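You operate a simulated robot arm through the tools that you are given. There is no shell and no other tool. Be economical: measure what you need, move in short steps, check, and stop when the job is done.

Carry out the task below with a simulated robot arm. There is one attempt and no reset: what you move stays moved.

TASK
Slide the foam block along the top of the black-legged table until it stands next to the black spool.
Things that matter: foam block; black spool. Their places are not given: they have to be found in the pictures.

It is judged by the outcome, as a careful person would: the job done as asked, and still so three seconds after it is handed in. It fails if anything else is knocked over, pushed out of place, dropped, spilled or broken.

THE ROBOT
A 7-joint arm with a two-finger parallel gripper, fixed in place. Base frame: the origin is at the foot of the arm, x ahead of it, y to its left, z up; the work surface is at about z = 0. Lengths are in m, angles in rad, forces in N, time in s.
With the tool pointing down near the work surface it reaches from about 0.24 to 0.62 m from the base axis. Its first joint turns from -1.152 to 1.152 rad. Payload 2.6 kg.
Tool frame: the origin (TCP) lies between the finger pads and is the grasp point; the fingertips stand 0.03 m ahead of it; z points along the fingers, y is the line along which they close. The gripper opens to 0.094 m. The fingers are 0.028 m wide and 0.01 m thick; the gripper's body (0.05 by 0.096 m) begins 0.055 m behind the TCP.
Orientation is that of the tool frame in the base frame, as [roll, pitch, yaw] about the fixed x, y, z axes, in that order (R = Rz(yaw) Ry(pitch) Rx(roll)). With the fingers straight down and closing along the base's y, the tool's x points along the base's -x, its y along +y and its z along -z.

THE INTERFACE
- The arm moves only by the tool servo_tool. Its argument "increments" is a list of rows, each a list of 3 entries, a list of its own where there are three numbers: the shift along the tool's x, y, z in mm, then the turn, a rotation vector about the tool's x, y, z in rad, then the closure in counts, from 0 (fully open) to 255 (shut). In form: [[[tx, ty, tz], [ax, ay, az], gripper], ...]. A call has 1 to 20 rows; each row shifts and turns the commanded pose from where the row before left it, along the tool's axes as they then stand. A row lasts 0.2 s, in which the tool goes at most 0.05 m and 0.15 rad; a call with a longer step from one row to the next is refused whole, and so is a gripper value outside its range. A pose out of reach is approached as far as the arm can. The call stops where the force on the tool passes 40 N (or 10 N more than at its start, if that is more) or the arm is blocked; 0.2 s more then pass. The fingers move at their own pace (about 0.072 m/s each) and stop on an object; they squeeze with about 33 N. The grip force told is the motor's: it shows also when the fingers shut on nothing. Time passes only in rows, and 0.2 s behind the last, so rows that do not move let the fingers close. It gives the time, the measured TCP pose, the force on the tool (base axes), the opening and the grip force at its end, in the units of the frame above (readings bear some noise), and new pictures: "show" is both (left out), scene, wrist or none.
- Cameras (640 x 400 px; columns grow to the right, rows downward): "scene" is fixed at [0.0307, 0.4262, 0.5653]; the picture's right is [-0.82, -0.57, 0.00], its down [-0.32, 0.47, -0.82] and it looks along [0.47, -0.68, -0.57] (base axes); focal length 337 px, centre (320, 200). "wrist" rides on the gripper at [-0.037, 0, -0.058] in the tool frame; the picture's right is [0.00, -1.00, 0.00], its down [0.97, 0.00, -0.24] and it looks along [0.24, 0.00, 0.97] (tool axes); focal length 218 px, centre (320, 200).
- point_at(camera, pixels): for up to 12 pixels [column, row] of the newest picture of that camera ("zoom" is the newest enlarged one), the place [x, y, z] in the base frame of the surface seen there, good to about 0.003 m. No time passes.
- enlarge(camera, box): a new picture of the part [left, top, right, bottom] of that camera's present view, enlarged. No time passes.
- hand_in(): hands the job in; it is judged then, once.

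Work in short steps. Measure before you move; look again where a grasp or a placing could have gone wrong, and mend it. You have 60 turns and 120 pictures in all, those below and enlarged ones among them. Open the gripper and draw the arm clear of the work before you hand the job in, unless the task says otherwise; then end with one line.

The tools are called after "Emit:" as name(argument=value, ...) on one line, values as JSON. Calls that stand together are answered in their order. servo_tool: Moves the arm, as the interface text tells. Its arguments: {"type":"object","properties":{"increments":{"type":"array","items":{"type":"array"}},"show":{"type":"string","enum":["both","scene","wrist","none"]}},"required":["increments"]} The other tools are called the same way: point_at (camera, pixels) gives the place of the surface under pixels of a picture; enlarge (camera, box) takes an enlarged picture of a part of a camera's view; hand_in () hands the job in.

At the start:

```text
clock: 0.0
tcp_pos: [0.3566, -0.0643, 0.2394]
tcp_rot: [-3.141, 0.001, -3.14]
contact_force: [0.4, 0.9, -0.2]
finger_gap: 0.0939
finger_force: 0.0
```

scene: 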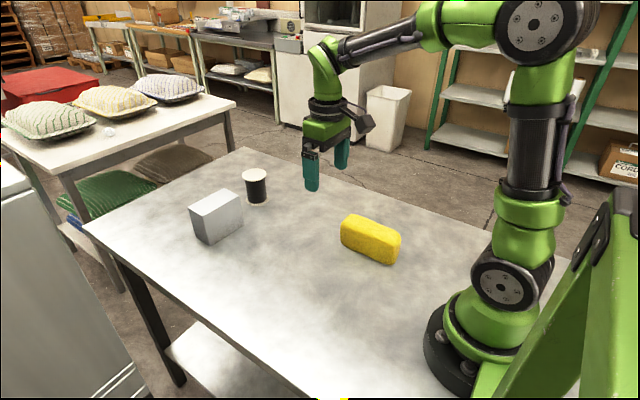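
wrist: 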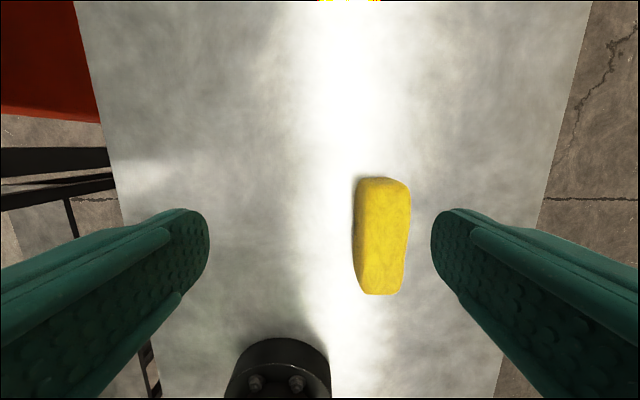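

The yellow block is near (370,238), the black spool near (256,187), and a grey box near (215,215). I'll look closer and measure them.

Emit:
enlarge(camera="scene", box=[170, 140, 430, 300])

Emit:
point_at(camera="scene", pixels=[[343, 220], [372, 222], [399, 237], [341, 243], [394, 262], [370, 240], [257, 175], [257, 203], [246, 190], [266, 190], [215, 200], [245, 150]])

Emit:
point_at(camera="wrist", pixels=[[362, 182], [403, 184], [358, 285], [400, 290], [382, 230], [340, 230], [430, 240]])

```text
2.46 times, centred on (300, 220) of scene
```

zoom: 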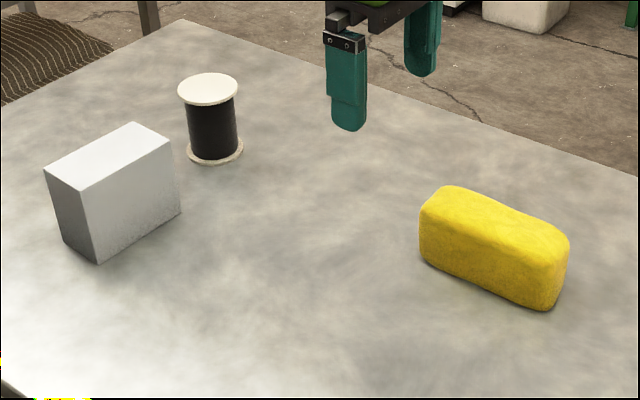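

```text
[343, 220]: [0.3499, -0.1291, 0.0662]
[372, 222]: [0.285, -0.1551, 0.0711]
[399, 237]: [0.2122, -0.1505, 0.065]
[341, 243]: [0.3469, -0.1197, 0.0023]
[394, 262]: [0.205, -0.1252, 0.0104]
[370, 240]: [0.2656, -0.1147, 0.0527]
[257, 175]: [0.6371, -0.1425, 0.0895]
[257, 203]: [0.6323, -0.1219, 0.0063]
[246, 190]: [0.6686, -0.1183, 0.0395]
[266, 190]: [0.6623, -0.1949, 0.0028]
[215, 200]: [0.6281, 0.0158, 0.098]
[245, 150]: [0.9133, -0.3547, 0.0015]
```

```text
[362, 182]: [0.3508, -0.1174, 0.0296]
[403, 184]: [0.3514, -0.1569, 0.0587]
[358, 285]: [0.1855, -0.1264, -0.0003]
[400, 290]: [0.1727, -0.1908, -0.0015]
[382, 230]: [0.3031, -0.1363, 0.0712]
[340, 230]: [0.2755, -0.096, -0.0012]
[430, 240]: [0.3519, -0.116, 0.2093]
```

Emit:
point_at(camera="zoom", pixels=[[180, 92], [236, 92], [208, 76], [208, 103], [190, 155], [215, 163], [240, 153], [212, 140], [178, 210], [98, 258], [168, 142], [82, 190]])

Emit:
point_at(camera="zoom", pixels=[[424, 210], [450, 188], [500, 203], [566, 238], [545, 256], [480, 230], [425, 255], [480, 280], [540, 305], [562, 275], [490, 255], [440, 235]])

Emit:
enlarge(camera="wrist", box=[300, 160, 460, 310])

```text
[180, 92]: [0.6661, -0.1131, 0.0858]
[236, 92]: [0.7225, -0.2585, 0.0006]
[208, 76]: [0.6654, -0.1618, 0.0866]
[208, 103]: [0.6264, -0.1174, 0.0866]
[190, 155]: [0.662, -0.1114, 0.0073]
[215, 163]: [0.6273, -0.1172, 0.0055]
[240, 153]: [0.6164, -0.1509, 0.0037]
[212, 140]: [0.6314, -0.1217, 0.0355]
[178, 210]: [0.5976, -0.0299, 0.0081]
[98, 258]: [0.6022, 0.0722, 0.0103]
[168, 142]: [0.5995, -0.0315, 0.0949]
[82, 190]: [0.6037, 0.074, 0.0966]
```

```text
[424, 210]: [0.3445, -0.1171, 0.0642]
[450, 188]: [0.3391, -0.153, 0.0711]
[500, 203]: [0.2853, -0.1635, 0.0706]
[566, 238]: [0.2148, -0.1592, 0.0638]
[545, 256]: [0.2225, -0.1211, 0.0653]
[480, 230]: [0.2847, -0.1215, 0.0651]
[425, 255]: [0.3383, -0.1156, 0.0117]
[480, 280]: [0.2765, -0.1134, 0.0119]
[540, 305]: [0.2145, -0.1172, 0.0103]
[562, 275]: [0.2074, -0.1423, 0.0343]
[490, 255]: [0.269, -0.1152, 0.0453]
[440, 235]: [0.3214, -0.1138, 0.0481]
```

```text
2.67 times, centred on (380, 235) of wrist
```

zoom: 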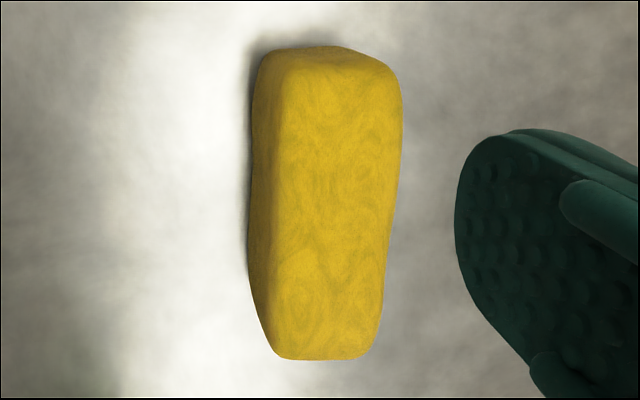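

The block spans x 0.206–0.352 and y −0.165 to −0.113, top at z 0.071, aligned with x. The spool is at about (0.643, −0.138) with radius about 0.027, so a straight push along +x works. I'll go above the block first.

Emit:
servo_tool(increments=[[[26, -25, 0], [0, 0, 0], 0], [[26, -25, 0], [0, 0, 0], 0], [[26, -25, 0], [0, 0, 0], 0], [[0, 0, 35], [0, 0, 0], 0], [[0, 0, 35], [0, 0, 0], 0], [[0, 0, 30], [0, 0, 0], 0], [[0, 0, 0], [0, 0, 0], 0]])

```text
clock: 1.6
tcp_pos: [0.2769, -0.14, 0.1407]
tcp_rot: [-3.141, 0.0, -3.141]
contact_force: [-0.4, -0.2, -1.3]
finger_gap: 0.094
finger_force: 0.0
```

scene: 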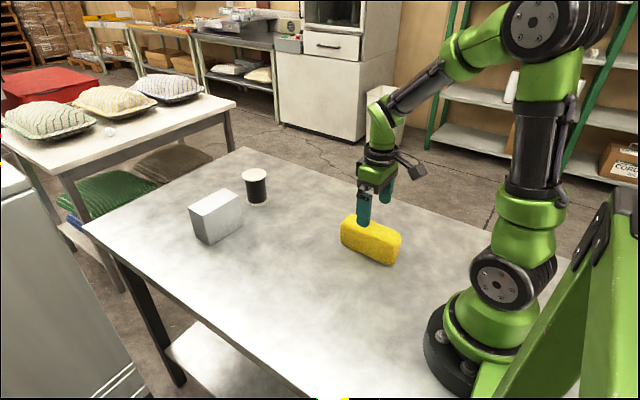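
wrist: 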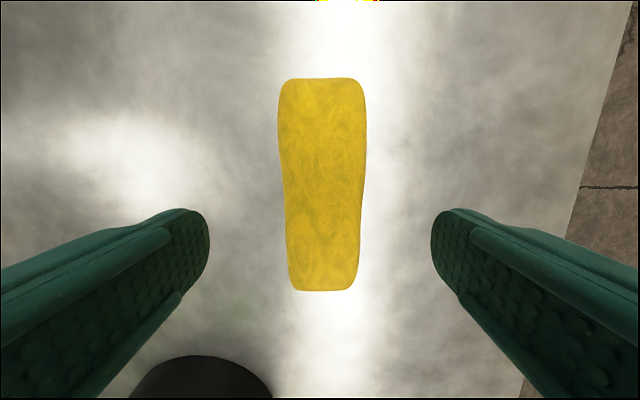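

The block is centred between the fingers. I'll lower to TCP z of about 0.042 and close.

Emit:
servo_tool(increments=[[[0, 0, 33], [0, 0, 0], 0], [[0, 0, 33], [0, 0, 0], 0], [[0, 0, 32], [0, 0, 0], 0], [[0, 0, 0], [0, 0, 0], 0], [[0, 0, 0], [0, 0, 0], 110], [[0, 0, 0], [0, 0, 0], 160], [[0, 0, 0], [0, 0, 0], 160], [[0, 0, 0], [0, 0, 0], 160]])

```text
clock: 3.4
tcp_pos: [0.2777, -0.1397, 0.0418]
tcp_rot: [-3.14, 0.0, -3.142]
contact_force: [0.8, 0.2, -0.2]
finger_gap: 0.0574
finger_force: 33.1
```

scene: 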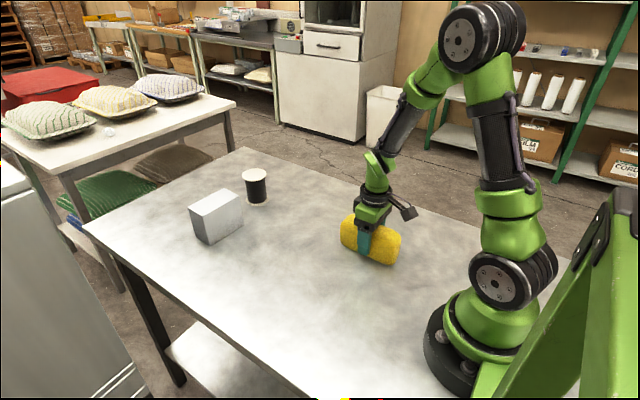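
wrist: 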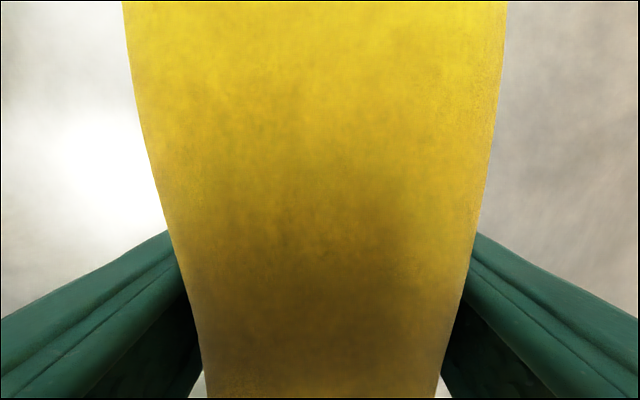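

It's gripped with a 57 mm gap. I'll slide it about 200 mm along +x at constant height.

Emit:
servo_tool(increments=[[[-8, 0, 0], [0, 0, 0], 160], [[-16, 0, 0], [0, 0, 0], 160], [[-16, 0, 0], [0, 0, 0], 160], [[-16, 0, 0], [0, 0, 0], 160], [[-16, 0, 0], [0, 0, 0], 160], [[-16, 0, 0], [0, 0, 0], 160], [[-16, 0, 0], [0, 0, 0], 160], [[-16, 0, 0], [0, 0, 0], 160], [[-16, 0, 0], [0, 0, 0], 160], [[-16, 0, 0], [0, 0, 0], 160], [[-16, 0, 0], [0, 0, 0], 160], [[-16, 0, 0], [0, 0, 0], 160], [[-16, 0, 0], [0, 0, 0], 160], [[0, 0, 0], [0, 0, 0], 160]])

Emit:
enlarge(camera="scene", box=[170, 140, 370, 265])

```text
clock: 6.4
tcp_pos: [0.4775, -0.1383, 0.0409]
tcp_rot: [-3.141, 0.0, -3.14]
contact_force: [-2.3, 0.6, 5.7]
finger_gap: 0.0572
finger_force: 33.0
```

scene: 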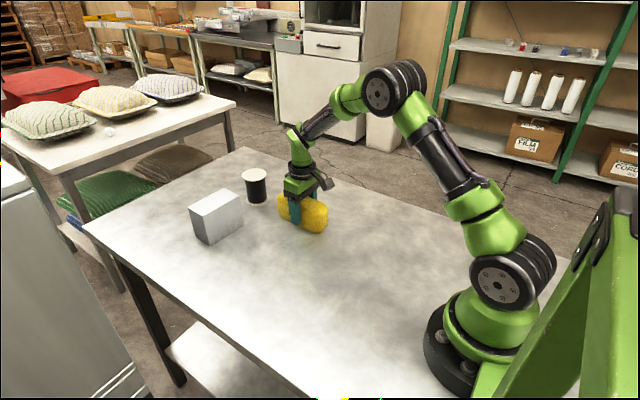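
wrist: 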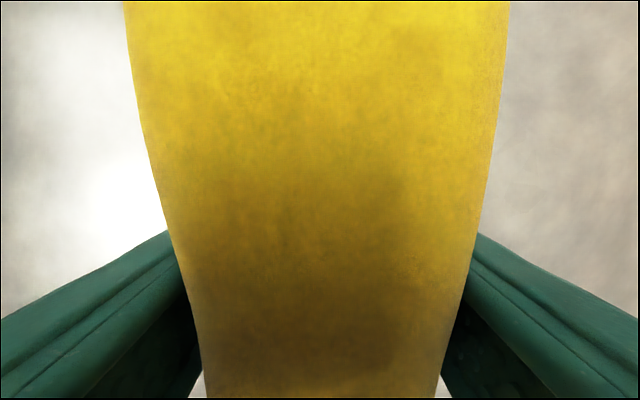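

```text
3.20 times, centred on (270, 202) of scene
```

zoom: 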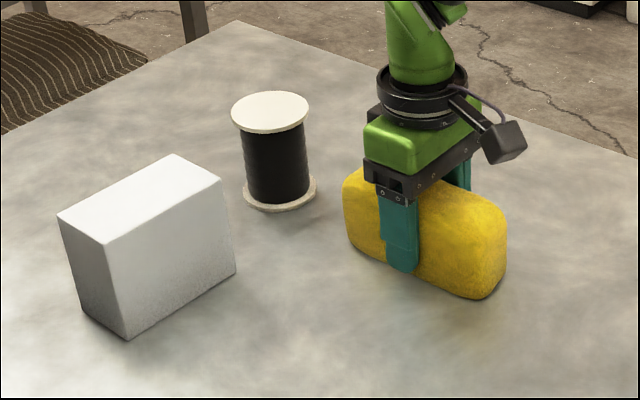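

Emit:
point_at(camera="zoom", pixels=[[347, 200], [349, 232], [352, 185], [360, 250], [312, 195], [305, 202], [314, 184], [304, 118], [280, 208], [480, 297]])

```text
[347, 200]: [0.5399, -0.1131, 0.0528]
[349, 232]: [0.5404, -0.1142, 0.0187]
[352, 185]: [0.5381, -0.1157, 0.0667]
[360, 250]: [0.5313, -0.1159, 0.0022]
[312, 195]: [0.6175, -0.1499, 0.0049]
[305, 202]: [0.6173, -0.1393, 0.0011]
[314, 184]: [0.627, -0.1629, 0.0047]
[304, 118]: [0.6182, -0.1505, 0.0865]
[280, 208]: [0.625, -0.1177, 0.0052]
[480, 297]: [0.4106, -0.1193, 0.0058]
```

The block front is near x 0.55 and the spool edge near 0.616. I'll slide another 54 mm slowly.

Emit:
servo_tool(increments=[[[-9, 0, 0], [0, 0, 0], 160], [[-9, 0, 0], [0, 0, 0], 160], [[-9, 0, 0], [0, 0, 0], 160], [[-9, 0, 0], [0, 0, 0], 160], [[-9, 0, 0], [0, 0, 0], 160], [[-9, 0, 0], [0, 0, 0], 160], [[0, 0, 0], [0, 0, 0], 160]], show="scene")

Emit:
enlarge(camera="scene", box=[190, 150, 330, 238])

```text
clock: 8.0
tcp_pos: [0.5325, -0.1405, 0.0412]
tcp_rot: [3.141, 0.0, 3.141]
contact_force: [-2.3, 0.0, 3.6]
finger_gap: 0.0568
finger_force: 33.3
```

scene: 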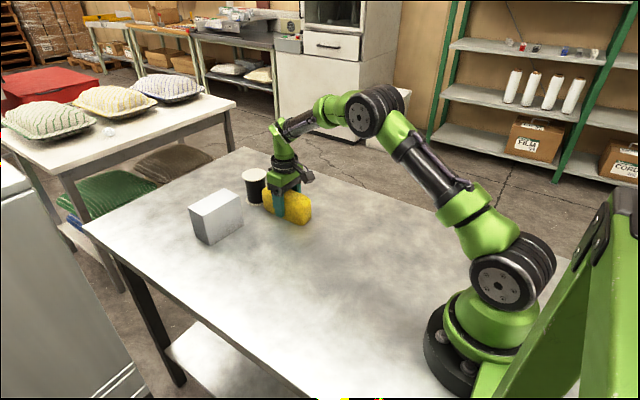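

```text
4.55 times, centred on (260, 194) of scene
```

zoom: 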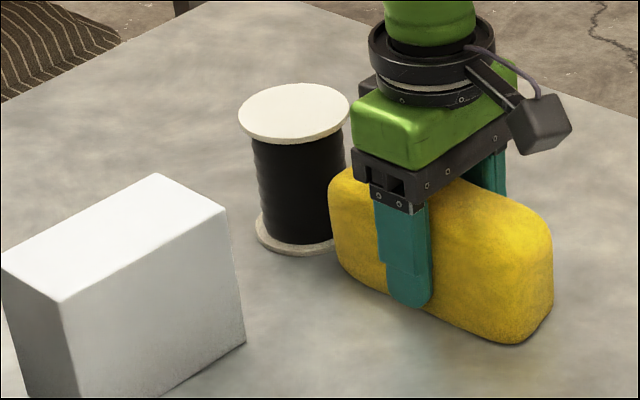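

The block now stands about 1 cm from the spool with nothing touched. I'll release and rise straight up.

Emit:
servo_tool(increments=[[[0, 0, 0], [0, 0, 0], 70], [[0, 0, 0], [0, 0, 0], 20], [[0, 0, 0], [0, 0, 0], 20], [[0, 0, -15], [0, 0, 0], 20], [[0, 0, -30], [0, 0, 0], 20], [[0, 0, -35], [0, 0, 0], 20], [[0, 0, -35], [0, 0, 0], 20], [[30, 0, -25], [0, 0, 0], 20], [[40, 0, 0], [0, 0, 0], 20], [[40, 0, 0], [0, 0, 0], 20], [[40, 0, 0], [0, 0, 0], 20], [[0, 0, 0], [0, 0, 0], 20]])

Emit:
enlarge(camera="scene", box=[190, 150, 330, 238])

```text
clock: 10.6
tcp_pos: [0.382, -0.1381, 0.1824]
tcp_rot: [-3.141, 0.002, -3.14]
contact_force: [-0.5, 0.2, -0.3]
finger_gap: 0.0866
finger_force: 0.0
```

scene: 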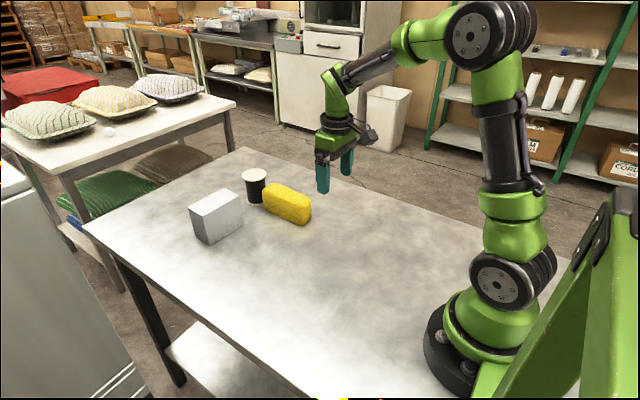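
wrist: 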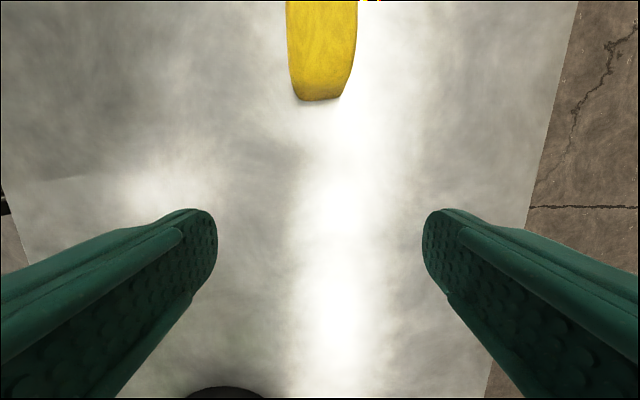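

```text
4.55 times, centred on (260, 194) of scene
```

zoom: 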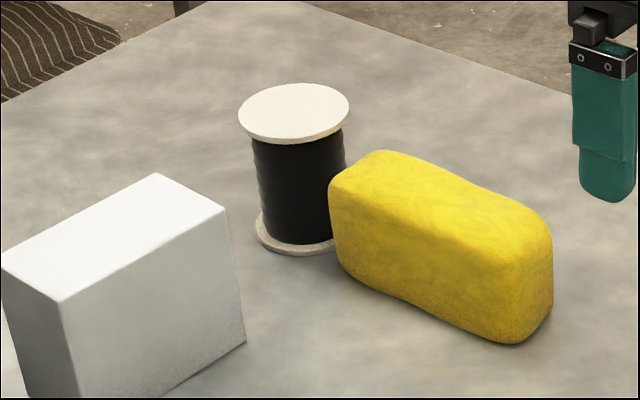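

The block stands next to the spool, the spool and grey box haven't moved, and the arm is clear with the gripper open. I'm handing in.

Emit:
hand_in()

```text
The job is handed in.
```

I slid the yellow foam block along the table until it stood about 1 cm from the black spool; nothing else was moved, and I've handed the job in.
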